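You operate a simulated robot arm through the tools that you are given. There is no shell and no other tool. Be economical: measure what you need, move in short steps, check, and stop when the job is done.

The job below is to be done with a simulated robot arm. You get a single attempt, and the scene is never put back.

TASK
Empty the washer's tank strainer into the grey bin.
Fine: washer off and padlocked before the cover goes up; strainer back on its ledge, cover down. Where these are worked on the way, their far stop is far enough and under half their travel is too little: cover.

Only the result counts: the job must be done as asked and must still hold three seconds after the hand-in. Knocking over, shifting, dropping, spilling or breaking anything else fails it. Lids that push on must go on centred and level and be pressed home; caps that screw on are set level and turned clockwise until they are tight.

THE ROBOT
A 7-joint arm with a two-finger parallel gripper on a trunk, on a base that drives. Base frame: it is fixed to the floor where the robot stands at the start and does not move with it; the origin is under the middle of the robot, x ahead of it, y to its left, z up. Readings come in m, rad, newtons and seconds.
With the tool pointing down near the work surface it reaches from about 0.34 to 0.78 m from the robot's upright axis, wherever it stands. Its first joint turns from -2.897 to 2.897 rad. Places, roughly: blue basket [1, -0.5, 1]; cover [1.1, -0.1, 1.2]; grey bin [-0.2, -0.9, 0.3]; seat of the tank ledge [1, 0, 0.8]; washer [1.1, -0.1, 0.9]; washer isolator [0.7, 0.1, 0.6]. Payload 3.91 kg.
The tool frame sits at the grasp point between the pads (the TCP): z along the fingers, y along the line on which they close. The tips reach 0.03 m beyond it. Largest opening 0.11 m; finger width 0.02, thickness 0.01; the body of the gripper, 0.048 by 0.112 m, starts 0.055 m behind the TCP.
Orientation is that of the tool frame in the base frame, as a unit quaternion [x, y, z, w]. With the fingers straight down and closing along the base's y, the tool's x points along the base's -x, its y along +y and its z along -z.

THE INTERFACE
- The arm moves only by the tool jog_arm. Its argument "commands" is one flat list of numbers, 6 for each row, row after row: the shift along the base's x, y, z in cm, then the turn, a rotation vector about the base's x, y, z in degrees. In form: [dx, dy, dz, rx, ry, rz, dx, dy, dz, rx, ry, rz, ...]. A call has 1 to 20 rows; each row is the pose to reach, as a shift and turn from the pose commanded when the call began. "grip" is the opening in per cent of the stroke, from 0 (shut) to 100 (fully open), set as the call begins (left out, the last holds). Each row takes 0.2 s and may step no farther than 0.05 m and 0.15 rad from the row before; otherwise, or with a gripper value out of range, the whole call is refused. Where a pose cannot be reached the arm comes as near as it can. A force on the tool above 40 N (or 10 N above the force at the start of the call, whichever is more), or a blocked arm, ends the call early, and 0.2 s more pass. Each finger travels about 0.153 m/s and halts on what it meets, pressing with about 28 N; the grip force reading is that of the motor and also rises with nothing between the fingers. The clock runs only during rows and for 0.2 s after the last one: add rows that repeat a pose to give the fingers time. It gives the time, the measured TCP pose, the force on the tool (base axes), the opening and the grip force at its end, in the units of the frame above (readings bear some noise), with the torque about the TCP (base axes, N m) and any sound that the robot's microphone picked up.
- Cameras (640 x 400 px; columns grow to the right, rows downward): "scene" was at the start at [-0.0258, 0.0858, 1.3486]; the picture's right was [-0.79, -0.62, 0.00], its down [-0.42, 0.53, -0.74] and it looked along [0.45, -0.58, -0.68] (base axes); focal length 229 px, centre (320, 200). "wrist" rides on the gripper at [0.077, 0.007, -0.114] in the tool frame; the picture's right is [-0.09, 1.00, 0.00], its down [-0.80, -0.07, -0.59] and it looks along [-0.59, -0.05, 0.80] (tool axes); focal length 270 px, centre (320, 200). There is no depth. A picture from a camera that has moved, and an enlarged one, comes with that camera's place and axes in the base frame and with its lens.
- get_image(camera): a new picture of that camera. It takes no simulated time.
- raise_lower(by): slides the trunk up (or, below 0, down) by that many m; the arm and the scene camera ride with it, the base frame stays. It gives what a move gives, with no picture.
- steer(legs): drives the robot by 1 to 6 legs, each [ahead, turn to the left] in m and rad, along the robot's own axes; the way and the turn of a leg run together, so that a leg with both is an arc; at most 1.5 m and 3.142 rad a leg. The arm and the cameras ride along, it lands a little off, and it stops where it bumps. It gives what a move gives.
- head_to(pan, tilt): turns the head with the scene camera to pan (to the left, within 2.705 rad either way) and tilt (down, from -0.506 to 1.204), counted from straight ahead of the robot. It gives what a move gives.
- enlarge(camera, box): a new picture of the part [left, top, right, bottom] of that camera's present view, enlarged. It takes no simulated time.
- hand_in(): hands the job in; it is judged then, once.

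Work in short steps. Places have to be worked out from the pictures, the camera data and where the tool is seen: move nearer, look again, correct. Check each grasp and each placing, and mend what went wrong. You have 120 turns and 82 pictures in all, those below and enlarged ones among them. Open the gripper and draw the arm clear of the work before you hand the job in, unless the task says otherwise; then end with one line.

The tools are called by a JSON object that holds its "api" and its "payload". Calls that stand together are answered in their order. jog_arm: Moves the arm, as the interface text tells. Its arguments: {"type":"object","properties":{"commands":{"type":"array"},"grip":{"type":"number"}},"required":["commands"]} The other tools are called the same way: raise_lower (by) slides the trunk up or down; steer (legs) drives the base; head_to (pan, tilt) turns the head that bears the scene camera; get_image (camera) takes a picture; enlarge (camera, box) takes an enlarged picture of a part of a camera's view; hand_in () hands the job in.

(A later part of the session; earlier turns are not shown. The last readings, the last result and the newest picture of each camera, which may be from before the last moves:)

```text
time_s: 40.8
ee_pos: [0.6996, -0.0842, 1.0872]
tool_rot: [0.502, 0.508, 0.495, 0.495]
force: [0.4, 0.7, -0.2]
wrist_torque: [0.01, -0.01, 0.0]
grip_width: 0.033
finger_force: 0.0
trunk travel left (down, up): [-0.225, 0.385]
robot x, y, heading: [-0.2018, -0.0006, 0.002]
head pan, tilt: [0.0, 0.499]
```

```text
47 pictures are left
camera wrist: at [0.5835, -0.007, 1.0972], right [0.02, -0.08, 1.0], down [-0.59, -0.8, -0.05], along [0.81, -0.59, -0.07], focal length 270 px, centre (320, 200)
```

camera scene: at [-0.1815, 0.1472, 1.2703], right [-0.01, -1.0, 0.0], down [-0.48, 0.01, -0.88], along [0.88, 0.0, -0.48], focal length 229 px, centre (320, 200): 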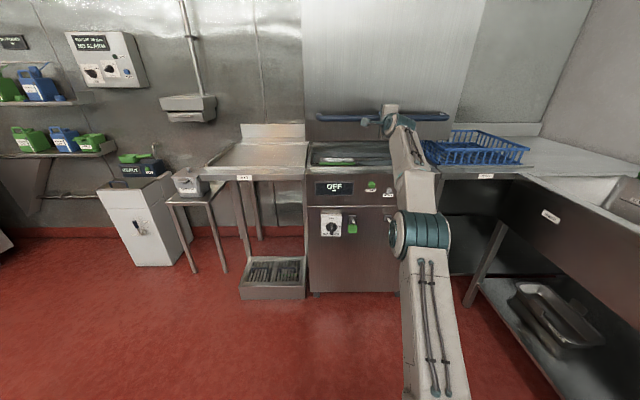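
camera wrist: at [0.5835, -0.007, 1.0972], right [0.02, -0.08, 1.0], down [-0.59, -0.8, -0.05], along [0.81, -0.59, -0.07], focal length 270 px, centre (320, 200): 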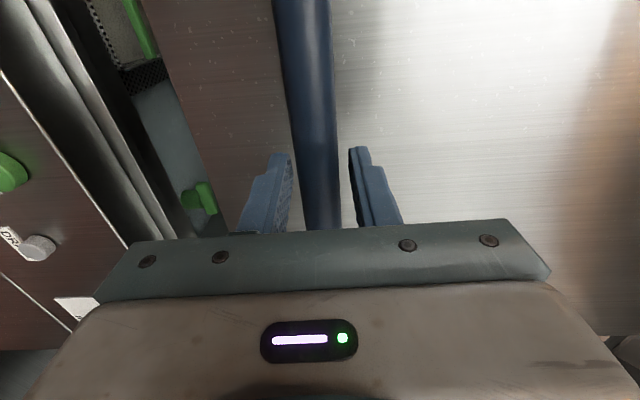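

The cover holds by itself (counterbalanced). I back off, raise the trunk 0.25, bring the hand back down, and drive 0.1 forward for better reach.

{"api": "jog_arm", "payload": {"commands": [0, 0, 0, 0, 0, 0, -4, -0.3, 0, 0, 0, 0, -8, -0.6, 0, 0, 0, 0, -12, -0.9, 0, 0, 0, 0, -15, -1, 0, 0, 0, 0], "grip": 70}}

{"api": "raise_lower", "payload": {"by": 0.25}}

{"api": "jog_arm", "payload": {"commands": [0, 0, -4, 0, 0, 0, 0, 0, -8, 0, 0, 0, 0, 0, -12, 0, 0, 0, 0, 0, -16, 0, 0, 0, 0, 0, -20, 0, 0, 0, 0, 0, -24, 0, 0, 0, 0, 0, -25.5, 0, 0, 0]}}

{"api": "steer", "payload": {"legs": [[0.1, 0]]}}

{"api": "get_image", "payload": {"camera": "wrist"}}

{"api": "get_image", "payload": {"camera": "scene"}}

```text
time_s: 42.0
ee_pos: [0.5498, -0.0932, 1.088]
tool_rot: [0.503, 0.508, 0.495, 0.495]
force: [-0.8, 0.1, 0.2]
wrist_torque: [-0.02, 0.02, -0.03]
grip_width: 0.0774
finger_force: 0.1
trunk travel left (down, up): [-0.225, 0.385]
robot x, y, heading: [-0.2009, 0.0012, 0.003]
head pan, tilt: [0.0, 0.499]
```

```text
time_s: 44.6
ee_pos: [0.5492, -0.0929, 1.3378]
tool_rot: [0.503, 0.507, 0.494, 0.495]
force: [-0.4, 0.7, -0.1]
wrist_torque: [-0.01, -0.02, -0.05]
grip_width: 0.077
finger_force: 0.0
trunk travel left (down, up): [-0.475, 0.135]
robot x, y, heading: [-0.197, 0.0003, 0.004]
head pan, tilt: [0.0, 0.499]
```

```text
time_s: 46.2
ee_pos: [0.5502, -0.0932, 1.0815]
tool_rot: [0.503, 0.508, 0.495, 0.494]
force: [0.1, -0.8, -0.6]
wrist_torque: [-0.01, 0.02, -0.03]
grip_width: 0.077
finger_force: 0.0
trunk travel left (down, up): [-0.475, 0.135]
robot x, y, heading: [-0.2026, -0.0036, -0.003]
head pan, tilt: [0.0, 0.499]
```

```text
time_s: 47.3
ee_pos: [0.65, -0.0893, 1.0824]
tool_rot: [0.502, 0.509, 0.495, 0.494]
force: [0.6, 0.7, 1.1]
wrist_torque: [-0.02, 0.01, 0.0]
grip_width: 0.0768
finger_force: 0.1
trunk travel left (down, up): [-0.475, 0.135]
robot x, y, heading: [-0.1014, -0.0023, 0.001]
head pan, tilt: [0.0, 0.499]
```

```text
46 pictures are left
camera wrist: at [0.5345, -0.0141, 1.0919], right [0.02, -0.08, 1.0], down [-0.59, -0.81, -0.05], along [0.81, -0.59, -0.07], focal length 270 px, centre (320, 200)
```

wrist: 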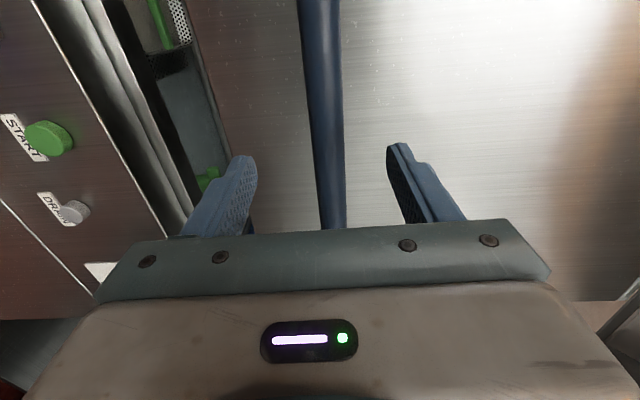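

```text
45 pictures are left
camera scene: at [-0.0862, 0.1519, 1.5198], right [0.0, -1.0, 0.0], down [-0.48, 0.0, -0.88], along [0.88, 0.0, -0.48], focal length 229 px, centre (320, 200)
```

scene: 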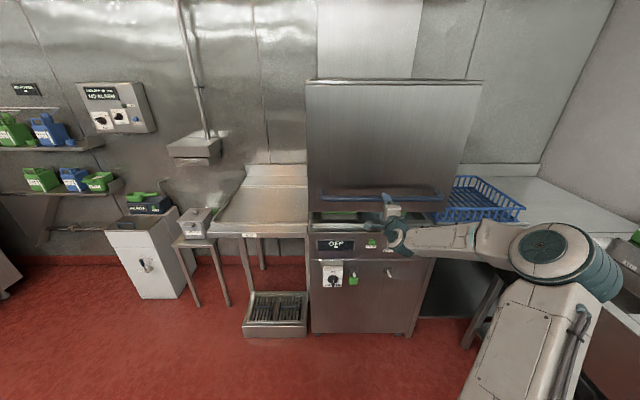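

Bar is about 0.4 cm above the tool axis. Advance, close and lift slowly.

{"api": "jog_arm", "payload": {"commands": [3, -0.3, 0.4, 0, 0, 0, 5.8, -0.6, 0.5, 0, 0, 0]}}

{"api": "jog_arm", "payload": {"commands": [0, 0, 0, 0, 0, 0, 0, 0, 0, 0, 0, 0, 0, 0, 0, 0, 0, 0], "grip": 0}}

{"api": "jog_arm", "payload": {"commands": [0, 0, 0.4, 0, 0, 0, 0, 0, 1, 0, 0, 0, 0, 0, 1.8, 0, 0, 0, 0, 0, 2.6, 0, 0, 0, 0, 0, 3.5, 0, 0, 0, 0, 0, 4.5, 0, 0, 0, 0, 0, 5.5, 0, 0, 0, 0, 0, 6.5, 0, 0, 0, 0, 0, 7.5, 0, 0, 0, 0, 0, 8.5, 0, 0, 0, 0, 0, 9.5, 0, 0, 0, 0, 0, 10.5, 0, 0, 0, 0, 0, 11.5, 0, 0, 0, 0, 0, 12.5, 0, 0, 0, 0, 0, 13.5, 0, 0, 0, 0, 0, 14.5, 0, 0, 0, 0, 0, 15.5, 0, 0, 0, 0, 0, 16.5, 0, 0, 0]}}

```text
time_s: 47.9
ee_pos: [0.7106, -0.0958, 1.0866]
tool_rot: [0.503, 0.509, 0.495, 0.493]
force: [-0.2, -0.8, 0.2]
wrist_torque: [0.02, -0.01, 0.0]
grip_width: 0.077
finger_force: 0.1
trunk travel left (down, up): [-0.475, 0.135]
robot x, y, heading: [-0.0997, -0.0004, 0.001]
head pan, tilt: [0.0, 0.499]
```

```text
time_s: 48.7
ee_pos: [0.7089, -0.0962, 1.0855]
tool_rot: [0.504, 0.509, 0.496, 0.492]
force: [-1.7, 0.5, -4.5]
wrist_torque: [0.31, 0.23, -0.13]
grip_width: 0.0236
finger_force: 44.7
trunk travel left (down, up): [-0.475, 0.135]
robot x, y, heading: [-0.0995, -0.0, 0.001]
head pan, tilt: [0.0, 0.499]
```

```text
time_s: 52.5
ee_pos: [0.7091, -0.0968, 1.253]
tool_rot: [0.502, 0.509, 0.495, 0.494]
force: [3.8, 0.2, -0.5]
wrist_torque: [0.25, -0.08, 0.25]
grip_width: 0.0237
finger_force: 45.2
trunk travel left (down, up): [-0.475, 0.135]
robot x, y, heading: [-0.1021, 0.0008, -0.003]
head pan, tilt: [0.0, 0.499]
```

Smooth. Keep lifting toward the far stop.

{"api": "jog_arm", "payload": {"commands": [0, 0, 0.4, 0, 0, 0, 0, 0, 1, 0, 0, 0, 0, 0, 1.8, 0, 0, 0, 0, 0, 2.6, 0, 0, 0, 0, 0, 3.5, 0, 0, 0, 0, 0, 4.5, 0, 0, 0, 0, 0, 5.5, 0, 0, 0, 0, 0, 6.5, 0, 0, 0, 0, 0, 7.5, 0, 0, 0, 0, 0, 8.5, 0, 0, 0, 0, 0, 9.5, 0, 0, 0, 0, 0, 10.5, 0, 0, 0, 0, 0, 11.5, 0, 0, 0, 0, 0, 12.5, 0, 0, 0, 0, 0, 13.5, 0, 0, 0, 0, 0, 14.5, 0, 0, 0, 0, 0, 15.5, 0, 0, 0, 0, 0, 16.5, 0, 0, 0]}}

{"api": "get_image", "payload": {"camera": "scene"}}

```text
time_s: 56.1
ee_pos: [0.7087, -0.0965, 1.3959]
tool_rot: [0.507, 0.515, 0.491, 0.486]
force: [-8.5, 2.2, -5.5]
wrist_torque: [0.15, -0.13, -0.83]
grip_width: 0.0239
finger_force: 44.8
trunk travel left (down, up): [-0.475, 0.135]
robot x, y, heading: [-0.1019, 0.0009, 0.004]
head pan, tilt: [0.0, 0.499]
stopped in row 18: the force on the tool passed its limit at 48 N (the readings are from after the stop); the commanded pose is now the measured one
```

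```text
44 pictures are left
camera scene: at [-0.0881, 0.1522, 1.5199], right [0.0, -1.0, 0.0], down [-0.48, 0.0, -0.88], along [0.88, 0.0, -0.48], focal length 229 px, centre (320, 200)
```

scene: 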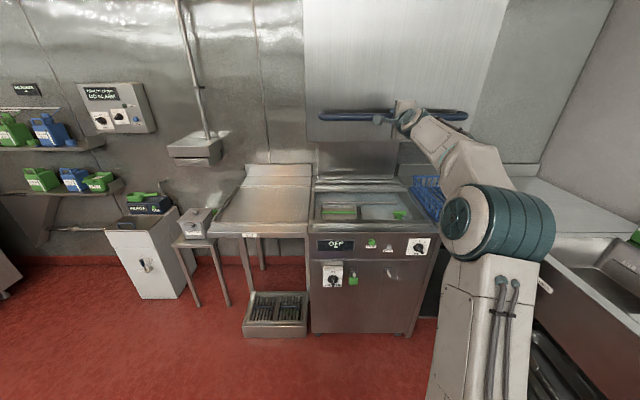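

Far stop reached (~0.40 m travel). Release, back off, and check that it holds; then view the tank.

{"api": "jog_arm", "payload": {"commands": [0, 0, 0, 0, 0, 0, 0, 0, 0, 0, 0, 0, -4, 0, 0, 0, 0, 0, -8, 0, 0, 0, 0, 0, -12, 0, 0, 0, 0, 0], "grip": 70}}

{"api": "jog_arm", "payload": {"commands": [-1, -4, -2, 0, 0, 0, -2, -8, -4, 0, 0, 0, -3, -12, -6, 0, 0, 0, -4, -16, -8, 0, 0, 0, -5, -20, -10, 0, 0, 0]}}

{"api": "enlarge", "payload": {"camera": "scene", "box": [290, 80, 450, 260]}}

```text
time_s: 57.3
ee_pos: [0.5887, -0.0956, 1.3971]
tool_rot: [0.506, 0.515, 0.491, 0.488]
force: [-0.6, 1.0, -0.1]
wrist_torque: [0.01, -0.01, 0.02]
grip_width: 0.0768
finger_force: 0.0
trunk travel left (down, up): [-0.475, 0.135]
robot x, y, heading: [-0.1027, 0.0018, 0.0]
head pan, tilt: [0.0, 0.499]
```

```text
time_s: 58.5
ee_pos: [0.5394, -0.2987, 1.2975]
tool_rot: [0.506, 0.515, 0.492, 0.487]
force: [0.1, -0.1, -0.3]
wrist_torque: [0.03, -0.01, -0.02]
grip_width: 0.0769
finger_force: 0.0
trunk travel left (down, up): [-0.475, 0.135]
robot x, y, heading: [-0.1033, -0.0009, -0.001]
head pan, tilt: [0.0, 0.499]
```

```text
2.22 times, centred on (370, 170) of scene
camera zoom: at [-0.0872, 0.151, 1.52], right [0.0, -1.0, 0.0], down [-0.48, 0.0, -0.88], along [0.88, 0.0, -0.48], focal length 509 px, centre (209, 267)
```

zoom: 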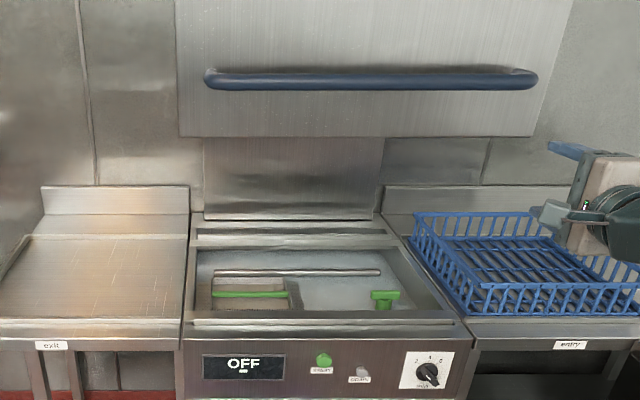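

Cover stays up. A green-handled strainer sits left in the tank. I fold the hand to point down again before driving closer.

{"api": "jog_arm", "payload": {"commands": [-1, 0, 0, -8.2, 0, 0, -2, 0, 0, -16.4, 0, 0, -3, 0, 0, -24.6, 0, 0, -4, 0, 0, -32.8, 0, 0, -5, 0, 0, -41, 0, 0, -6, 0, 0, -49.2, 0, 0, -7, 0, 0, -57.4, 0, 0, -8, 0, 0, -65.6, 0, 0, -9, 0, 0, -73.8, 0, 0, -10, 0, 0, -82, 0, 0, -10, 0, 0, -90, 0, 0]}}

{"api": "jog_arm", "payload": {"commands": [0, 0, 0, 0, 8.2, 0, 0, 0, 0, 0, 16.4, 0, 0, 0, 0, 0, 24.6, 0, 0, 0, 0, 0, 32.8, 0, 0, 0, 0, 0, 41, 0, 0, 0, 0, 0, 49.2, 0, 0, 0, 0, 0, 57.4, 0, 0, 0, 0, 0, 65.6, 0, 0, 0, 0, 0, 73.8, 0, 0, 0, 0, 0, 82, 0, 0, 0, 0, 0, 90, 0]}}

{"api": "head_to", "payload": {"pan": -0.2, "tilt": 0.75}}

{"api": "steer", "payload": {"legs": [[0.28, 0]]}}

{"api": "get_image", "payload": {"camera": "scene"}}

```text
time_s: 60.9
ee_pos: [0.4405, -0.2964, 1.2959]
tool_rot: [0.013, 0.712, -0.018, 0.702]
force: [-0.5, -0.4, 0.1]
wrist_torque: [-0.01, 0.0, 0.02]
grip_width: 0.0769
finger_force: 0.0
trunk travel left (down, up): [-0.475, 0.135]
robot x, y, heading: [-0.0986, 0.0014, -0.007]
head pan, tilt: [0.0, 0.499]
```

```text
time_s: 63.3
ee_pos: [0.4375, -0.2869, 1.2954]
tool_rot: [-0.005, 1.0, -0.02, 0.008]
force: [-0.7, 0.6, 0.3]
wrist_torque: [-0.02, 0.01, 0.02]
grip_width: 0.0771
finger_force: 0.0
out of reach, approached as far as the arm can: row 11
trunk travel left (down, up): [-0.475, 0.135]
robot x, y, heading: [-0.0975, -0.0008, 0.001]
head pan, tilt: [0.0, 0.499]
```

```text
time_s: 64.1
ee_pos: [0.4374, -0.2909, 1.2931]
tool_rot: [-0.002, 1.0, -0.019, 0.008]
force: [-0.3, -0.4, 0.5]
wrist_torque: [-0.03, -0.01, 0.0]
grip_width: 0.0769
finger_force: 0.0
trunk travel left (down, up): [-0.475, 0.135]
robot x, y, heading: [-0.1022, 0.0009, -0.004]
head pan, tilt: [-0.201, 0.75]
```

```text
time_s: 65.8
ee_pos: [0.6631, -0.2892, 1.2939]
tool_rot: [-0.001, 1.0, -0.015, -0.005]
force: [-9.5, 4.6, -4.3]
wrist_torque: [-0.42, -0.76, 0.11]
grip_width: 0.077
finger_force: 0.2
trunk travel left (down, up): [-0.475, 0.135]
robot x, y, heading: [0.1278, 0.0013, 0.002]
head pan, tilt: [-0.201, 0.75]
stopped in leg 1: the force on the tool passed its limit at 138 N (the readings are from after the stop); the commanded pose is now the measured one
```

```text
42 pictures are left
camera scene: at [0.1345, 0.1364, 1.498], right [-0.2, -0.98, 0.0], down [-0.67, 0.13, -0.73], along [0.72, -0.15, -0.68], focal length 229 px, centre (320, 200)
```

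scene: 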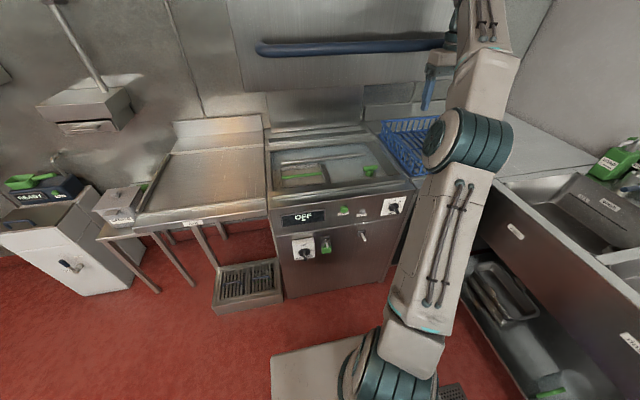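

The hand bumped the handle bar; cover still up. I back off, then bring the arm lower and look.

{"api": "steer", "payload": {"legs": [[-0.13, 0]]}}

{"api": "jog_arm", "payload": {"commands": [-1, 0, -4, 0, 0, 0, -2, 0, -8, 0, 0, 0, -3, 0, -12, 0, 0, 0, -4, 0, -16, 0, 0, 0, -5, 0, -20, 0, 0, 0]}}

{"api": "get_image", "payload": {"camera": "scene"}}

```text
time_s: 67.1
ee_pos: [0.5369, -0.2885, 1.2935]
tool_rot: [-0.001, 1.0, -0.016, -0.004]
force: [-0.3, -0.7, 0.7]
wrist_torque: [0.03, -0.02, 0.02]
grip_width: 0.0771
finger_force: 0.1
trunk travel left (down, up): [-0.475, 0.135]
robot x, y, heading: [0.0044, 0.0017, 0.001]
head pan, tilt: [-0.201, 0.75]
```

```text
time_s: 68.3
ee_pos: [0.4862, -0.29, 1.0913]
tool_rot: [-0.003, 1.0, -0.016, -0.004]
force: [-0.6, -0.4, -0.2]
wrist_torque: [-0.02, -0.01, 0.01]
grip_width: 0.0768
finger_force: 0.0
trunk travel left (down, up): [-0.475, 0.135]
robot x, y, heading: [0.003, -0.0013, 0.005]
head pan, tilt: [-0.201, 0.75]
```

```text
41 pictures are left
camera scene: at [0.0072, 0.1352, 1.498], right [-0.2, -0.98, 0.0], down [-0.67, 0.13, -0.73], along [0.72, -0.14, -0.68], focal length 229 px, centre (320, 200)
```

scene: 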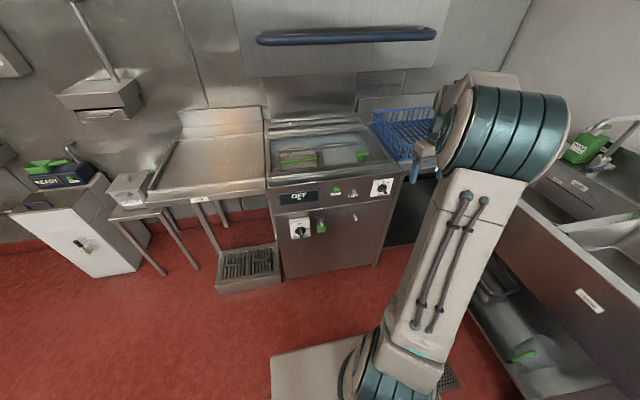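

Cover still fully up. Retract the hand a bit and drive forward to x≈0.29.

{"api": "jog_arm", "payload": {"commands": [-4, 2, 0, 0, 0, 0, -8, 4, 0, 0, 0, 0]}}

{"api": "steer", "payload": {"legs": [[0.29, 0]]}}

{"api": "head_to", "payload": {"pan": -0.15, "tilt": 0.8}}

{"api": "get_image", "payload": {"camera": "scene"}}

{"api": "get_image", "payload": {"camera": "wrist"}}

```text
time_s: 68.9
ee_pos: [0.4071, -0.2489, 1.0921]
tool_rot: [-0.002, 1.0, -0.017, -0.004]
force: [-0.1, -0.2, 0.4]
wrist_torque: [-0.01, 0.01, -0.02]
grip_width: 0.0771
finger_force: 0.1
trunk travel left (down, up): [-0.475, 0.135]
robot x, y, heading: [0.0042, 0.0008, 0.003]
head pan, tilt: [-0.201, 0.75]
```

```text
time_s: 70.9
ee_pos: [0.6949, -0.2479, 1.0918]
tool_rot: [-0.002, 1.0, -0.016, -0.005]
force: [-0.2, 0.3, 0.1]
wrist_torque: [-0.01, 0.0, 0.02]
grip_width: 0.0768
finger_force: 0.1
trunk travel left (down, up): [-0.475, 0.135]
robot x, y, heading: [0.2923, 0.0062, 0.007]
head pan, tilt: [-0.201, 0.75]
```

```text
time_s: 71.5
ee_pos: [0.6942, -0.248, 1.0917]
tool_rot: [-0.002, 1.0, -0.016, -0.004]
force: [0.1, 0.0, -0.2]
wrist_torque: [0.02, 0.02, 0.02]
grip_width: 0.077
finger_force: 0.0
trunk travel left (down, up): [-0.475, 0.135]
robot x, y, heading: [0.2907, 0.0012, 0.003]
head pan, tilt: [-0.15, 0.799]
```

```text
40 pictures are left
camera scene: at [0.2933, 0.1405, 1.4939], right [-0.15, -0.99, 0.0], down [-0.71, 0.11, -0.7], along [0.69, -0.1, -0.72], focal length 229 px, centre (320, 200)
```

scene: 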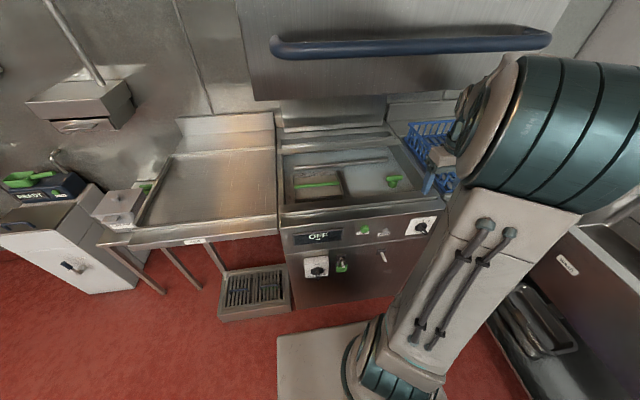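

```text
39 pictures are left
camera wrist: at [0.6177, -0.2383, 1.2081], right [0.08, 1.0, -0.03], down [0.81, -0.05, 0.59], along [0.58, -0.08, -0.81], focal length 270 px, centre (320, 200)
```

wrist: 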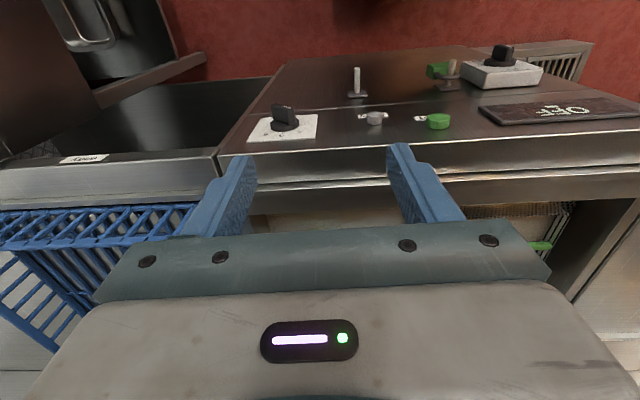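

Now enlarge the tank area from the scene camera.

{"api": "enlarge", "payload": {"camera": "scene", "box": [270, 130, 430, 230]}}

```text
4.00 times, centred on (350, 180) of scene
camera zoom: at [0.2933, 0.1405, 1.4939], right [-0.15, -0.99, 0.0], down [-0.71, 0.11, -0.7], along [0.69, -0.1, -0.72], focal length 916 px, centre (200, 280)
```

zoom: 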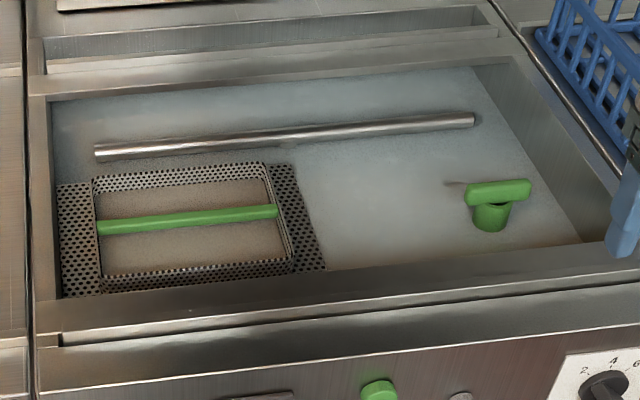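

Strainer handle is a bar along y at about (1.02, 0.045, 0.83). I lower the hand to clear the cover, centre on y, and yaw 90° so fingers close along x.

{"api": "jog_arm", "payload": {"commands": [-1, 2.6, -1, 0, 0, 8.2, -2, 5.3, -2.5, 0, 0, 16.4, -3, 8, -4, 0, 0, 24.6, -3, 10.6, -5.5, 0, 0, 32.8, -3, 13.3, -7, 0, 0, 41, -3, 16, -8.5, 0, 0, 49.2, -3, 18.6, -10, 0, 0, 57.4, -3, 21.3, -11, 0, 0, 65.6, -2, 24, -12, 0, 0, 73.8, -1, 26.6, -12, 0, 0, 82, 0, 29, -12, 0, 0, 90, 3, 29.3, -12, 0, 0, 90]}}

{"api": "get_image", "payload": {"camera": "wrist"}}

{"api": "get_image", "payload": {"camera": "scene"}}

```text
time_s: 74.1
ee_pos: [0.7251, 0.0454, 0.9726]
tool_rot: [0.709, -0.705, 0.014, -0.008]
force: [-0.1, -0.7, -1.2]
wrist_torque: [0.01, -0.01, 0.0]
grip_width: 0.077
finger_force: 0.0
trunk travel left (down, up): [-0.475, 0.135]
robot x, y, heading: [0.2889, 0.0014, 0.001]
head pan, tilt: [-0.15, 0.799]
```

```text
37 pictures are left
camera wrist: at [0.7138, -0.0306, 1.0883], right [-1.0, 0.08, -0.03], down [0.05, 0.81, 0.59], along [0.07, 0.58, -0.81], focal length 270 px, centre (320, 200)
```

wrist: 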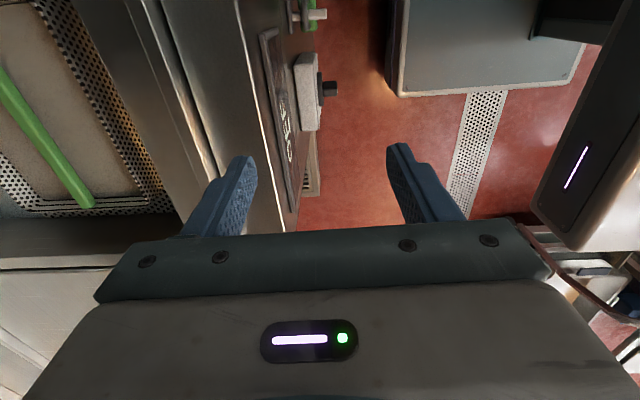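

```text
36 pictures are left
camera scene: at [0.2936, 0.1407, 1.4939], right [-0.15, -0.99, 0.0], down [-0.71, 0.11, -0.7], along [0.69, -0.1, -0.72], focal length 229 px, centre (320, 200)
```

scene: 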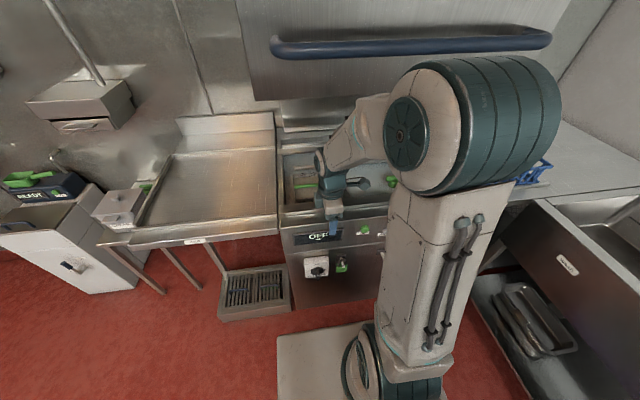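

Handle confirmed at x≈1.024, z≈0.83. To keep the elbow below the raised cover I lower the trunk 0.15 (with the hand drawn back), then raise the hand again.

{"api": "jog_arm", "payload": {"commands": [-4, 0, 0, 0, 0, 0, -8.5, 0, 0, 0, 0, 0]}}

{"api": "raise_lower", "payload": {"by": -0.15}}

{"api": "jog_arm", "payload": {"commands": [0, 0, 4, 0, 0, 0, 0, 0, 8, 0, 0, 0, 0, 0, 12, 0, 0, 0, 0, 0, 14.5, 0, 0, 0]}}

{"api": "get_image", "payload": {"camera": "scene"}}

```text
time_s: 74.7
ee_pos: [0.6384, 0.0445, 0.972]
tool_rot: [0.709, -0.705, 0.015, -0.009]
force: [-0.4, 0.1, 0.0]
wrist_torque: [0.03, 0.02, 0.03]
grip_width: 0.077
finger_force: 0.0
trunk travel left (down, up): [-0.475, 0.135]
robot x, y, heading: [0.2896, 0.0027, 0.007]
head pan, tilt: [-0.15, 0.799]
```

```text
time_s: 76.5
ee_pos: [0.6388, 0.0452, 0.8236]
tool_rot: [0.709, -0.705, 0.015, -0.007]
force: [0.1, 0.4, -0.4]
wrist_torque: [-0.02, 0.0, 0.01]
grip_width: 0.0769
finger_force: 0.0
trunk travel left (down, up): [-0.325, 0.285]
robot x, y, heading: [0.2914, -0.0017, 0.002]
head pan, tilt: [-0.15, 0.799]
```

```text
time_s: 77.5
ee_pos: [0.6394, 0.0447, 0.9694]
tool_rot: [0.709, -0.705, 0.014, -0.007]
force: [-0.2, -0.1, 0.2]
wrist_torque: [0.02, -0.02, -0.01]
grip_width: 0.0771
finger_force: 0.0
trunk travel left (down, up): [-0.325, 0.285]
robot x, y, heading: [0.2872, 0.0024, -0.0]
head pan, tilt: [-0.15, 0.799]
```

```text
35 pictures are left
camera scene: at [0.2932, 0.1406, 1.3439], right [-0.15, -0.99, 0.0], down [-0.71, 0.11, -0.7], along [0.69, -0.1, -0.72], focal length 229 px, centre (320, 200)
```

scene: 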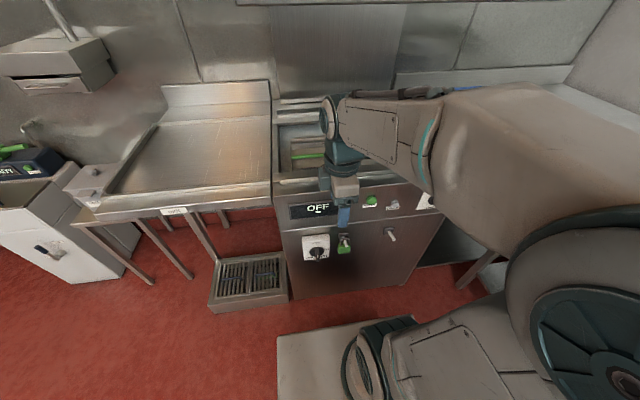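

Forearm now lies low. Move in over the strainer.

{"api": "jog_arm", "payload": {"commands": [4.5, 0, 0, 0, 0, 0, 9, 0, 0, 0, 0, 0, 13.5, 0, 0, 0, 0, 0, 18, 0, 0, 0, 0, 0, 22.5, 0, 0, 0, 0, 0, 27, 0, 0, 0, 0, 0, 31.5, 0, 0, 0, 0, 0, 36, 0, 0, 0, 0, 0, 38.3, 0, 0, 0, 0, 0], "grip": 60}}

{"api": "get_image", "payload": {"camera": "wrist"}}

```text
time_s: 79.5
ee_pos: [1.0225, 0.0441, 0.9655]
tool_rot: [0.708, -0.706, 0.014, -0.007]
force: [-0.6, -0.1, 0.6]
wrist_torque: [0.0, -0.01, 0.02]
grip_width: 0.0662
finger_force: 0.0
trunk travel left (down, up): [-0.325, 0.285]
robot x, y, heading: [0.2931, 0.0022, 0.007]
head pan, tilt: [-0.15, 0.799]
```

```text
34 pictures are left
camera wrist: at [1.0124, -0.0309, 1.0823], right [-1.0, 0.08, -0.03], down [0.05, 0.81, 0.59], along [0.07, 0.58, -0.81], focal length 270 px, centre (320, 200)
```

wrist: 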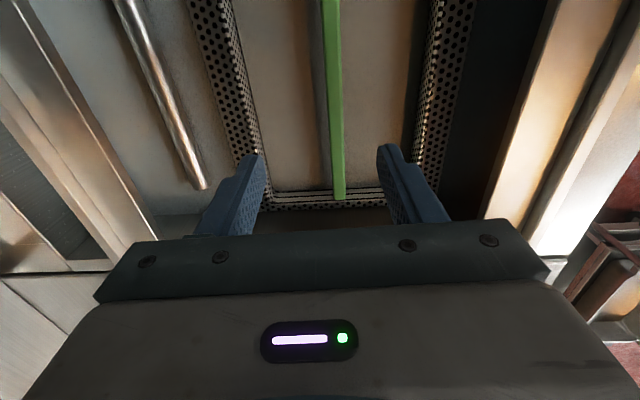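

Handle is ~0.8 cm nearer than the tool axis; also the tool has a 1.7° tilt. Correct both and descend to z 0.875.

{"api": "jog_arm", "payload": {"commands": [-0.8, 0, -2, 0.6, 1.7, 0, -0.8, 0, -5, 0.6, 1.7, 0, -0.8, 0, -9, 0.6, 1.7, 0]}}

{"api": "get_image", "payload": {"camera": "wrist"}}

```text
time_s: 80.3
ee_pos: [1.0139, 0.0447, 0.8765]
tool_rot: [0.709, -0.705, 0.0, -0.002]
force: [0.7, -0.8, 0.1]
wrist_torque: [0.03, 0.0, 0.01]
grip_width: 0.0663
finger_force: 0.0
trunk travel left (down, up): [-0.325, 0.285]
robot x, y, heading: [0.2913, 0.0025, 0.006]
head pan, tilt: [-0.15, 0.799]
```

```text
33 pictures are left
camera wrist: at [1.0058, -0.0319, 0.9922], right [-1.0, 0.08, 0.0], down [0.07, 0.8, 0.6], along [0.05, 0.59, -0.8], focal length 270 px, centre (320, 200)
```

wrist: 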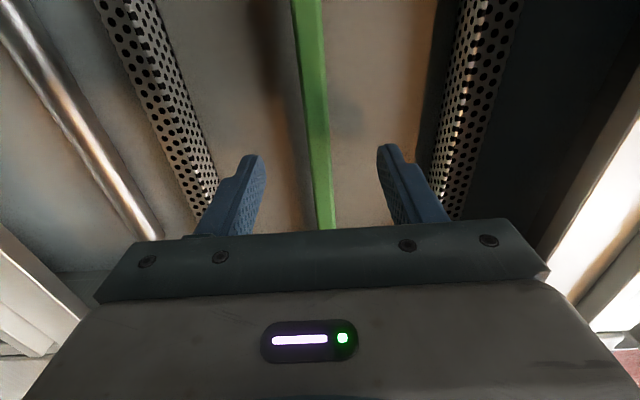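

Centered; handle z≈0.834. Descend 3.5 cm and close.

{"api": "jog_arm", "payload": {"commands": [0, 0, -1.5, 0, 0, 0, 0, 0, -3, 0, 0, 0, 0, 0, -3.7, 0, 0, 0]}}

{"api": "jog_arm", "payload": {"commands": [0, 0, 0, 0, 0, 0, 0, 0, 0, 0, 0, 0, 0, 0, 0, 0, 0, 0], "grip": 0}}

{"api": "get_image", "payload": {"camera": "wrist"}}

```text
time_s: 81.1
ee_pos: [1.0154, 0.0441, 0.8392]
tool_rot: [0.708, -0.707, 0.001, -0.001]
force: [0.6, -0.1, -0.5]
wrist_torque: [-0.01, -0.01, -0.04]
grip_width: 0.0661
finger_force: 0.1
trunk travel left (down, up): [-0.325, 0.285]
robot x, y, heading: [0.2886, 0.0052, 0.0]
head pan, tilt: [-0.15, 0.799]
```

```text
time_s: 81.9
ee_pos: [1.0148, 0.0466, 0.8397]
tool_rot: [0.709, -0.706, 0.001, 0.0]
force: [-1.1, -0.6, 0.1]
wrist_torque: [-0.03, 0.0, -0.1]
grip_width: 0.0135
finger_force: 27.6
trunk travel left (down, up): [-0.325, 0.285]
robot x, y, heading: [0.289, -0.0003, 0.002]
head pan, tilt: [-0.15, 0.799]
```

```text
32 pictures are left
camera wrist: at [1.0068, -0.0325, 0.9556], right [-1.0, 0.08, 0.0], down [0.07, 0.8, 0.6], along [0.05, 0.59, -0.8], focal length 270 px, centre (320, 200)
```

wrist: 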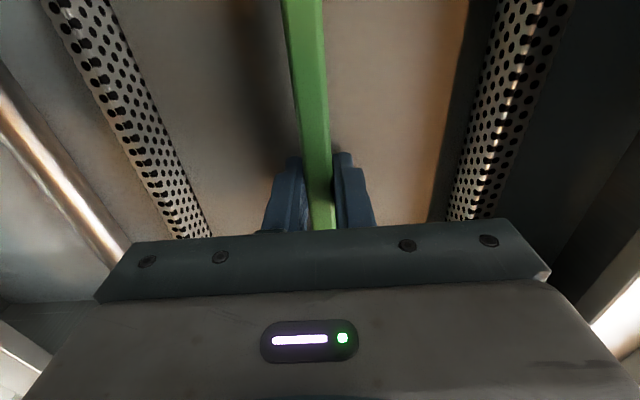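

Flat bar gripped (1.35 cm). Grasp pose noted: (1.015, 0.045, 0.840). Lift slowly.

{"api": "jog_arm", "payload": {"commands": [0, 0, 0.5, 0, 0, 0, 0, 0, 1.2, 0, 0, 0, 0, 0, 2.2, 0, 0, 0, 0, 0, 3.4, 0, 0, 0, 0, 0, 4.8, 0, 0, 0, 0, 0, 6.2, 0, 0, 0, 0, 0, 7.6, 0, 0, 0, 0, 0, 9, 0, 0, 0, 0, 0, 10.4, 0, 0, 0, 0, 0, 11.8, 0, 0, 0, 0, 0, 13.2, 0, 0, 0, 0, 0, 14.6, 0, 0, 0]}}

{"api": "get_image", "payload": {"camera": "scene"}}

{"api": "get_image", "payload": {"camera": "wrist"}}

```text
time_s: 84.5
ee_pos: [1.0153, 0.0441, 0.9865]
tool_rot: [0.709, -0.705, 0.0, 0.0]
force: [0.0, -0.1, -3.0]
wrist_torque: [0.05, 0.0, 0.01]
grip_width: 0.0133
finger_force: 28.0
trunk travel left (down, up): [-0.325, 0.285]
robot x, y, heading: [0.2922, -0.001, 0.004]
head pan, tilt: [-0.15, 0.799]
```

```text
31 pictures are left
camera scene: at [0.2939, 0.1408, 1.3439], right [-0.15, -0.99, 0.0], down [-0.71, 0.1, -0.7], along [0.69, -0.1, -0.72], focal length 229 px, centre (320, 200)
```

scene: 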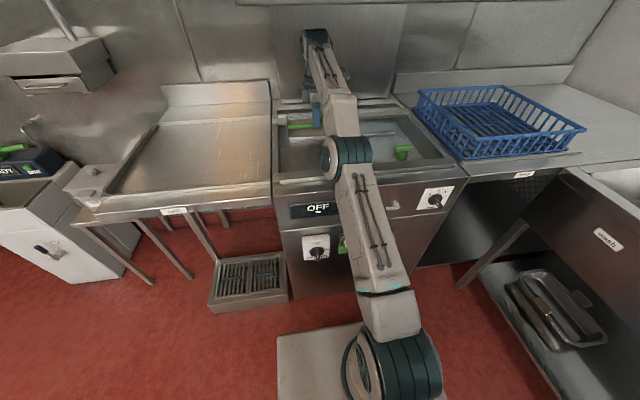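

```text
30 pictures are left
camera wrist: at [1.0069, -0.0317, 1.1017], right [-1.0, 0.08, 0.0], down [0.07, 0.8, 0.6], along [0.05, 0.59, -0.8], focal length 270 px, centre (320, 200)
```

wrist: 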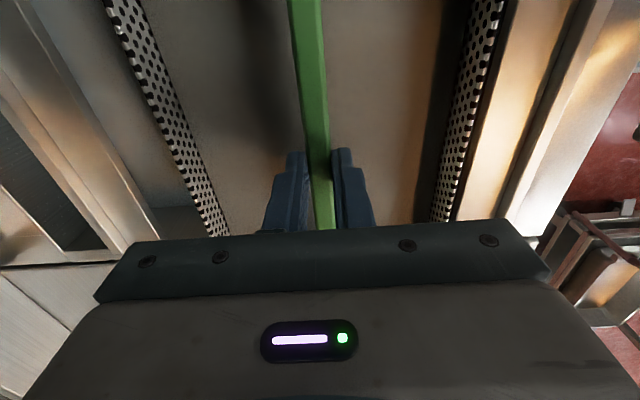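

Lifted (~3 N). Zoom to check the basket's bottom clearance to the rim.

{"api": "enlarge", "payload": {"camera": "scene", "box": [260, 80, 420, 200]}}

```text
3.33 times, centred on (340, 140) of scene
camera zoom: at [0.2939, 0.1408, 1.3439], right [-0.15, -0.99, 0.0], down [-0.71, 0.1, -0.7], along [0.69, -0.1, -0.72], focal length 764 px, centre (253, 400)
```

zoom: 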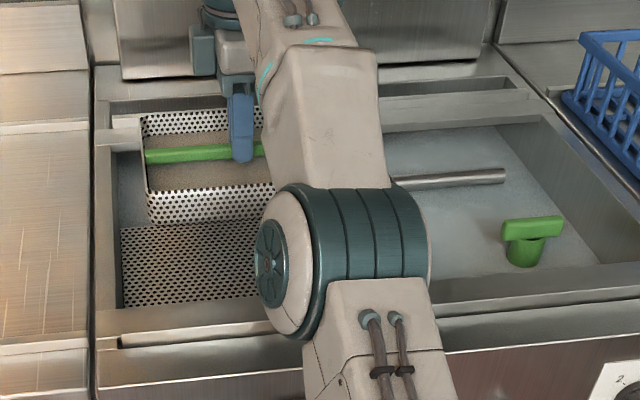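

Basket bottom (~0.925) clears the rim (~0.88). Raise 1.5 cm more, then reverse the base out and lift the trunk a little.

{"api": "jog_arm", "payload": {"commands": [0, 0, 0.8, 0, 0, 0, 0, 0, 1.5, 0, 0, 0]}}

{"api": "steer", "payload": {"legs": [[-0.25, 0], [-0.31, 0]]}}

{"api": "head_to", "payload": {"pan": -0.9, "tilt": 0.75}}

{"api": "get_image", "payload": {"camera": "scene"}}

```text
time_s: 85.1
ee_pos: [1.0052, 0.0479, 0.9978]
tool_rot: [0.708, -0.706, 0.001, -0.001]
force: [-0.1, 0.0, -4.1]
wrist_torque: [0.0, 0.03, 0.0]
grip_width: 0.0132
finger_force: 28.0
out of reach, approached as far as the arm can: row 1, 2
trunk travel left (down, up): [-0.325, 0.285]
robot x, y, heading: [0.2895, 0.0011, 0.003]
head pan, tilt: [-0.15, 0.799]
```

```text
time_s: 88.6
ee_pos: [0.4443, 0.0457, 0.997]
tool_rot: [0.709, -0.705, 0.0, -0.001]
force: [-0.1, -0.6, -3.7]
wrist_torque: [0.05, -0.02, 0.04]
grip_width: 0.0131
finger_force: 28.0
trunk travel left (down, up): [-0.325, 0.285]
robot x, y, heading: [-0.2722, -0.0026, 0.004]
head pan, tilt: [-0.15, 0.799]
```

```text
time_s: 89.7
ee_pos: [0.4455, 0.047, 0.9982]
tool_rot: [0.71, -0.704, 0.001, 0.0]
force: [-0.2, 0.7, -3.2]
wrist_torque: [0.0, -0.02, 0.02]
grip_width: 0.0133
finger_force: 27.8
trunk travel left (down, up): [-0.325, 0.285]
robot x, y, heading: [-0.2695, -0.002, 0.009]
head pan, tilt: [-0.901, 0.75]
```

```text
28 pictures are left
camera scene: at [-0.2963, 0.0855, 1.3479], right [-0.78, -0.63, 0.0], down [-0.43, 0.53, -0.73], along [0.46, -0.57, -0.68], focal length 229 px, centre (320, 200)
```

scene: 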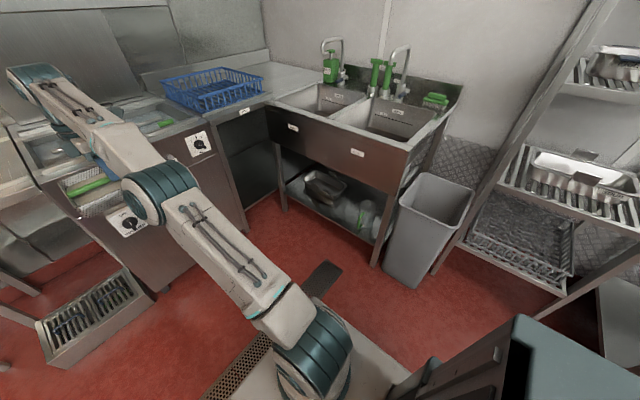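

Bin opening ≈ x −0.34…−0.11, y −1.01…−0.70, rim z≈0.66. Raise the trunk 8 cm for clearance and turn right 90°.

{"api": "raise_lower", "payload": {"by": 0.08}}

{"api": "steer", "payload": {"legs": [[0, -0.79], [0, -0.79]]}}

{"api": "head_to", "payload": {"pan": 0.0, "tilt": 0.8}}

{"api": "get_image", "payload": {"camera": "scene"}}

```text
time_s: 90.9
ee_pos: [0.4435, 0.0474, 1.0785]
tool_rot: [0.71, -0.705, 0.001, 0.0]
force: [-0.2, -0.7, -2.9]
wrist_torque: [0.0, 0.0, 0.0]
grip_width: 0.0132
finger_force: 28.2
trunk travel left (down, up): [-0.405, 0.205]
robot x, y, heading: [-0.2751, -0.0024, 0.006]
head pan, tilt: [-0.901, 0.75]
```

```text
time_s: 95.4
ee_pos: [-0.2284, -0.7175, 1.0771]
tool_rot: [0.0, 1.0, -0.001, 0.001]
force: [0.8, -0.1, -2.5]
wrist_torque: [-0.02, -0.02, -0.02]
grip_width: 0.0134
finger_force: 28.0
trunk travel left (down, up): [-0.405, 0.205]
robot x, y, heading: [-0.2683, -0.0012, -1.574]
head pan, tilt: [-0.901, 0.75]
```

```text
time_s: 96.6
ee_pos: [-0.228, -0.7166, 1.0778]
tool_rot: [0.0, 1.0, 0.0, 0.001]
force: [-1.0, 0.5, -2.8]
wrist_torque: [0.01, 0.01, 0.05]
grip_width: 0.0132
finger_force: 28.1
trunk travel left (down, up): [-0.405, 0.205]
robot x, y, heading: [-0.27, 0.0007, -1.573]
head pan, tilt: [0.0, 0.799]
```

```text
27 pictures are left
camera scene: at [-0.1213, -0.0046, 1.4239], right [-1.0, 0.0, 0.0], down [0.0, 0.72, -0.7], along [0.0, -0.7, -0.72], focal length 229 px, centre (320, 200)
```

scene: 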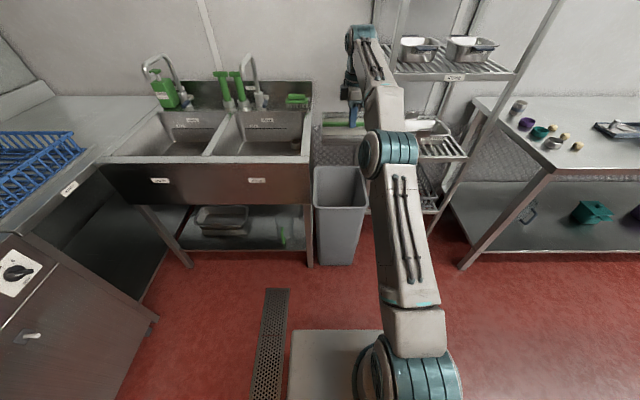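

The strainer is level and the bin lies just ahead. Drive 0.13 m forward to centre over it, then lower the trunk 0.2 while raising the hand equally for upward tilt range.

{"api": "steer", "payload": {"legs": [[0.13, 0]]}}

{"api": "jog_arm", "payload": {"commands": [0, 0, 3, 0, 0, 0, 0, 1, 6, 0, 0, 0, 0, 2, 9, 0, 0, 0, 0, 3, 11, 0, 0, 0]}}

{"api": "raise_lower", "payload": {"by": -0.2}}

```text
time_s: 97.9
ee_pos: [-0.2276, -0.8471, 1.0765]
tool_rot: [0.0, 1.0, -0.001, 0.0]
force: [0.1, -1.0, -3.3]
wrist_torque: [0.0, 0.05, 0.02]
grip_width: 0.0131
finger_force: 27.9
trunk travel left (down, up): [-0.405, 0.205]
robot x, y, heading: [-0.2707, -0.1324, -1.572]
head pan, tilt: [0.0, 0.799]
```

```text
time_s: 98.9
ee_pos: [-0.2253, -0.7763, 1.1751]
tool_rot: [-0.001, 1.0, -0.006, 0.001]
force: [-0.6, 4.1, -0.3]
wrist_torque: [-0.21, 0.03, -0.03]
grip_width: 0.0133
finger_force: 27.6
out of reach, approached as far as the arm can: row 1, 2, 3, 4
trunk travel left (down, up): [-0.405, 0.205]
robot x, y, heading: [-0.27, -0.1296, -1.571]
head pan, tilt: [0.0, 0.799]
```

```text
time_s: 101.1
ee_pos: [-0.2239, -0.7858, 0.9676]
tool_rot: [0.0, 1.0, -0.001, 0.0]
force: [-0.3, -0.1, -2.5]
wrist_torque: [0.01, 0.03, 0.0]
grip_width: 0.0133
finger_force: 27.8
trunk travel left (down, up): [-0.205, 0.405]
robot x, y, heading: [-0.2756, -0.1321, -1.574]
head pan, tilt: [0.0, 0.799]
```

Drive 6 cm more to recentre, then start tilting the strainer outward.

{"api": "steer", "payload": {"legs": [[0.06, 0]]}}

{"api": "jog_arm", "payload": {"commands": [0, 0, 0, -7.5, 0, 0, 0, 0, 0, -15, 0, 0, 0, 0, 0, -22.5, 0, 0, 0, 0, 0, -30, 0, 0, 0, 0, 0, -37.5, 0, 0, 0, 0, 0, -45, 0, 0, 0, 0, 0, -52.5, 0, 0, 0, 0, 0, -60, 0, 0, 0, 0, 0, -67.5, 0, 0, 0, 0, 0, -75, 0, 0, 0, 0, 0, -82.5, 0, 0, 0, 0, 0, -90, 0, 0]}}

{"api": "get_image", "payload": {"camera": "scene"}}

```text
time_s: 102.0
ee_pos: [-0.2241, -0.8454, 0.9689]
tool_rot: [0.0, 1.0, 0.0, 0.0]
force: [-0.2, -0.4, -2.6]
wrist_torque: [0.02, 0.0, 0.01]
grip_width: 0.0132
finger_force: 27.8
trunk travel left (down, up): [-0.205, 0.405]
robot x, y, heading: [-0.2735, -0.1926, -1.575]
head pan, tilt: [0.0, 0.799]
```

```text
time_s: 104.6
ee_pos: [-0.2298, -0.8457, 0.9657]
tool_rot: [0.009, 0.717, -0.697, -0.003]
force: [0.3, -0.1, -0.6]
wrist_torque: [0.07, 0.05, -0.01]
grip_width: 0.0133
finger_force: 28.1
out of reach, approached as far as the arm can: row 10, 11, 12
trunk travel left (down, up): [-0.205, 0.405]
robot x, y, heading: [-0.272, -0.1922, -1.567]
head pan, tilt: [0.0, 0.799]
```

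```text
26 pictures are left
camera scene: at [-0.1219, -0.1943, 1.224], right [-1.0, 0.0, 0.0], down [0.0, 0.72, -0.7], along [0.0, -0.7, -0.72], focal length 229 px, centre (320, 200)
```

scene: 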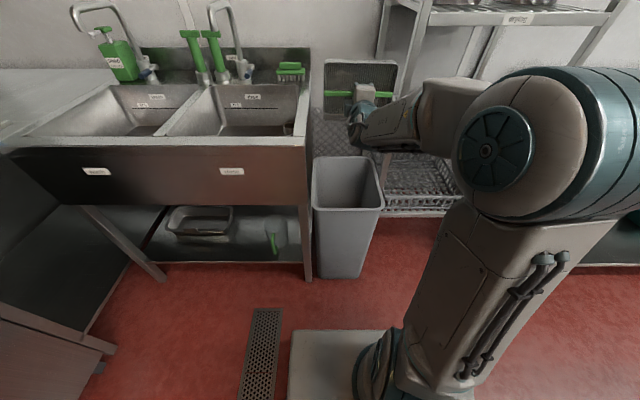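

Already near 90° and the load reading dropped; zoom on basket and bin.

{"api": "enlarge", "payload": {"camera": "scene", "box": [290, 40, 430, 240]}}

```text
2.00 times, centred on (360, 140) of scene
camera zoom: at [-0.1219, -0.1943, 1.224], right [-1.0, 0.0, 0.0], down [0.0, 0.72, -0.7], along [0.0, -0.7, -0.72], focal length 458 px, centre (240, 320)
```

zoom: 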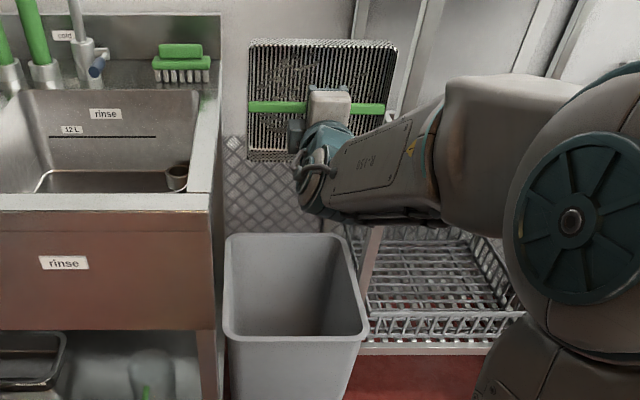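

Most contents seem gone; some residue may remain. Tilt further to tip it properly.

{"api": "jog_arm", "payload": {"commands": [0, 0, 0, -7.5, 0, 0, 0, 0, 0, -15, 0, 0, 0, 0, 0, -22.5, 0, 0, 0, 0, 0, -30, 0, 0, 0, 0, 0, -37.5, 0, 0, 0, 0, 0, -45, 0, 0, 0, 0, 0, -45, 0, 0]}}

{"api": "enlarge", "payload": {"camera": "scene", "box": [290, 40, 430, 240]}}

```text
time_s: 106.4
ee_pos: [-0.2615, -0.8608, 0.9172]
tool_rot: [-0.077, -0.421, 0.903, -0.027]
force: [-0.2, -0.2, -1.3]
wrist_torque: [0.02, 0.03, 0.04]
grip_width: 0.0133
finger_force: 28.1
out of reach, approached as far as the arm can: row 1, 2, 3, 4, 5
trunk travel left (down, up): [-0.205, 0.405]
robot x, y, heading: [-0.2711, -0.1946, -1.571]
head pan, tilt: [0.0, 0.799]
stopped in row 7: the arm was blocked; the commanded pose is now the measured one
```

```text
2.00 times, centred on (360, 140) of scene
camera zoom: at [-0.1223, -0.1948, 1.224], right [-1.0, 0.0, 0.0], down [0.0, 0.72, -0.7], along [0.0, -0.7, -0.72], focal length 458 px, centre (240, 320)
```

zoom: 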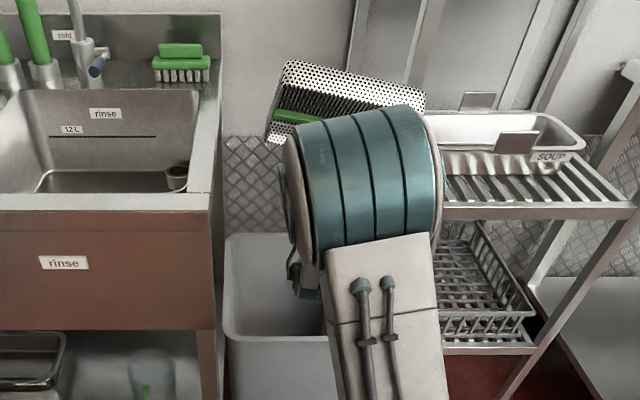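

Tilted ~130°. A small shake, then return to level to inspect.

{"api": "jog_arm", "payload": {"commands": [0, 0, 2, 0, 0, 0, 0, 0, 0, 0, 0, 0, 0, 0, 2, 0, 0, 0, 0, 0, 0, 0, 0, 0, 0, 0, 2, 0, 0, 0, 0, 0, 2, 0, 0, 0]}}

{"api": "get_image", "payload": {"camera": "wrist"}}

```text
time_s: 107.8
ee_pos: [-0.2595, -0.8609, 0.9383]
tool_rot: [-0.077, -0.421, 0.903, -0.029]
force: [0.2, 0.2, -0.9]
wrist_torque: [0.0, 0.0, 0.05]
grip_width: 0.0133
finger_force: 27.8
trunk travel left (down, up): [-0.205, 0.405]
robot x, y, heading: [-0.2721, -0.19, -1.574]
head pan, tilt: [0.0, 0.799]
```

```text
23 pictures are left
camera wrist: at [-0.3227, -0.7769, 0.8482], right [0.2, -0.64, -0.74], down [0.85, 0.49, -0.19], along [0.49, -0.59, 0.65], focal length 270 px, centre (320, 200)
```

wrist: 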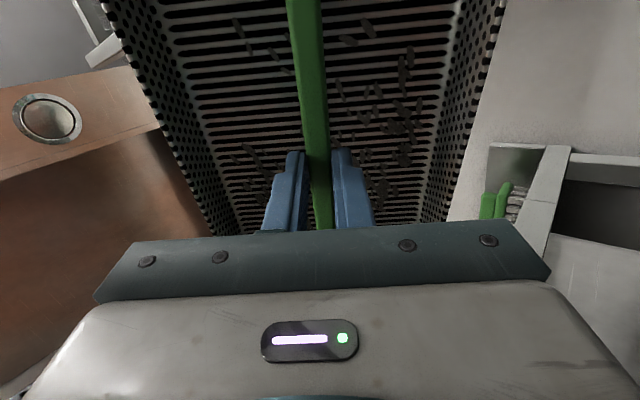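

Some dark flecks are visible on the basket floor; zoom to see whether they're loose or stain.

{"api": "enlarge", "payload": {"camera": "wrist", "box": [160, 0, 460, 200]}}

```text
2.00 times, centred on (310, 100) of wrist
camera zoom: at [-0.3227, -0.7769, 0.8482], right [0.2, -0.64, -0.74], down [0.85, 0.49, -0.19], along [0.49, -0.59, 0.65], focal length 541 px, centre (340, 400)
```

zoom: 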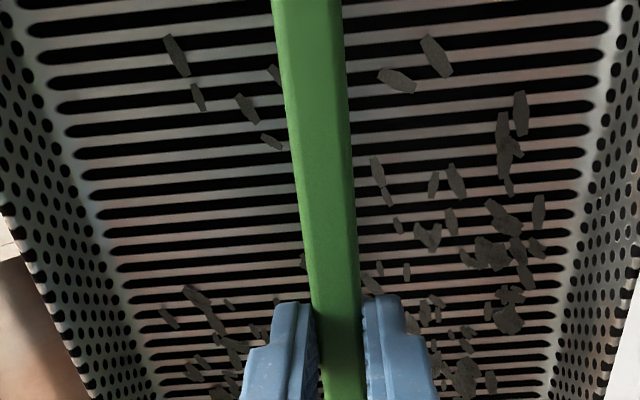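

The flecks look like clinging scraps. Try tilting further with a few sharper shakes, keeping over the bin.

{"api": "jog_arm", "payload": {"commands": [1, 0.5, 1.5, -6, 0, 0, 2, 1, 3, -12, 0, 0, 3, 1.5, 4.5, -18, 0, 0, 3, 2, 6, -24, 0, 0, 3, 2, 7, -30, 0, 0, 3, 2, 7, -36, 0, 0]}}

{"api": "jog_arm", "payload": {"commands": [0, 0, 3.5, 0, 0, 0, 0, 0, 0, 0, 0, 0, 0, 0, 3.5, 0, 0, 0, 0, 0, 0, 0, 0, 0, 0, 0, 3.5, 0, 0, 0, 0, 0, 0, 0, 0, 0, 0, 0, 0, 0, 0, 0, 0, 0, 0, 0, 0, 0]}}

{"api": "enlarge", "payload": {"camera": "wrist", "box": [160, 0, 460, 200]}}

```text
time_s: 109.2
ee_pos: [-0.2298, -0.8404, 1.0092]
tool_rot: [-0.065, -0.12, 0.989, -0.05]
force: [-0.4, 0.1, -1.6]
wrist_torque: [0.06, 0.04, 0.01]
grip_width: 0.0133
finger_force: 28.1
trunk travel left (down, up): [-0.205, 0.405]
robot x, y, heading: [-0.271, -0.1928, -1.569]
head pan, tilt: [0.0, 0.799]
```

```text
time_s: 111.0
ee_pos: [-0.2305, -0.8411, 1.0084]
tool_rot: [-0.064, -0.121, 0.989, -0.049]
force: [0.8, 0.3, -1.7]
wrist_torque: [0.03, -0.01, 0.0]
grip_width: 0.0135
finger_force: 28.3
trunk travel left (down, up): [-0.205, 0.405]
robot x, y, heading: [-0.2678, -0.1882, -1.573]
head pan, tilt: [0.0, 0.799]
```

```text
2.00 times, centred on (310, 100) of wrist
camera zoom: at [-0.2936, -0.8264, 0.8863], right [0.2, -0.95, -0.22], down [0.85, 0.28, -0.44], along [0.49, -0.1, 0.87], focal length 541 px, centre (340, 400)
```

zoom: 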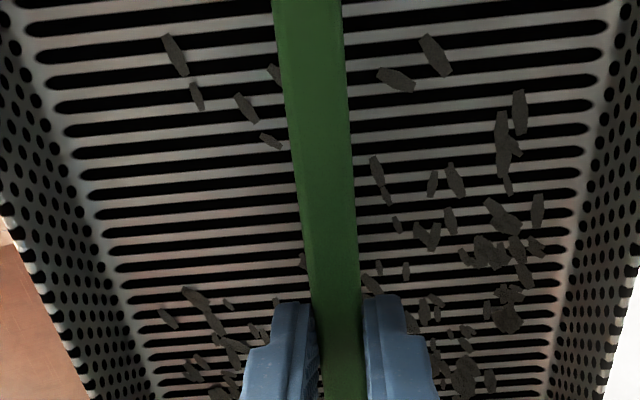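

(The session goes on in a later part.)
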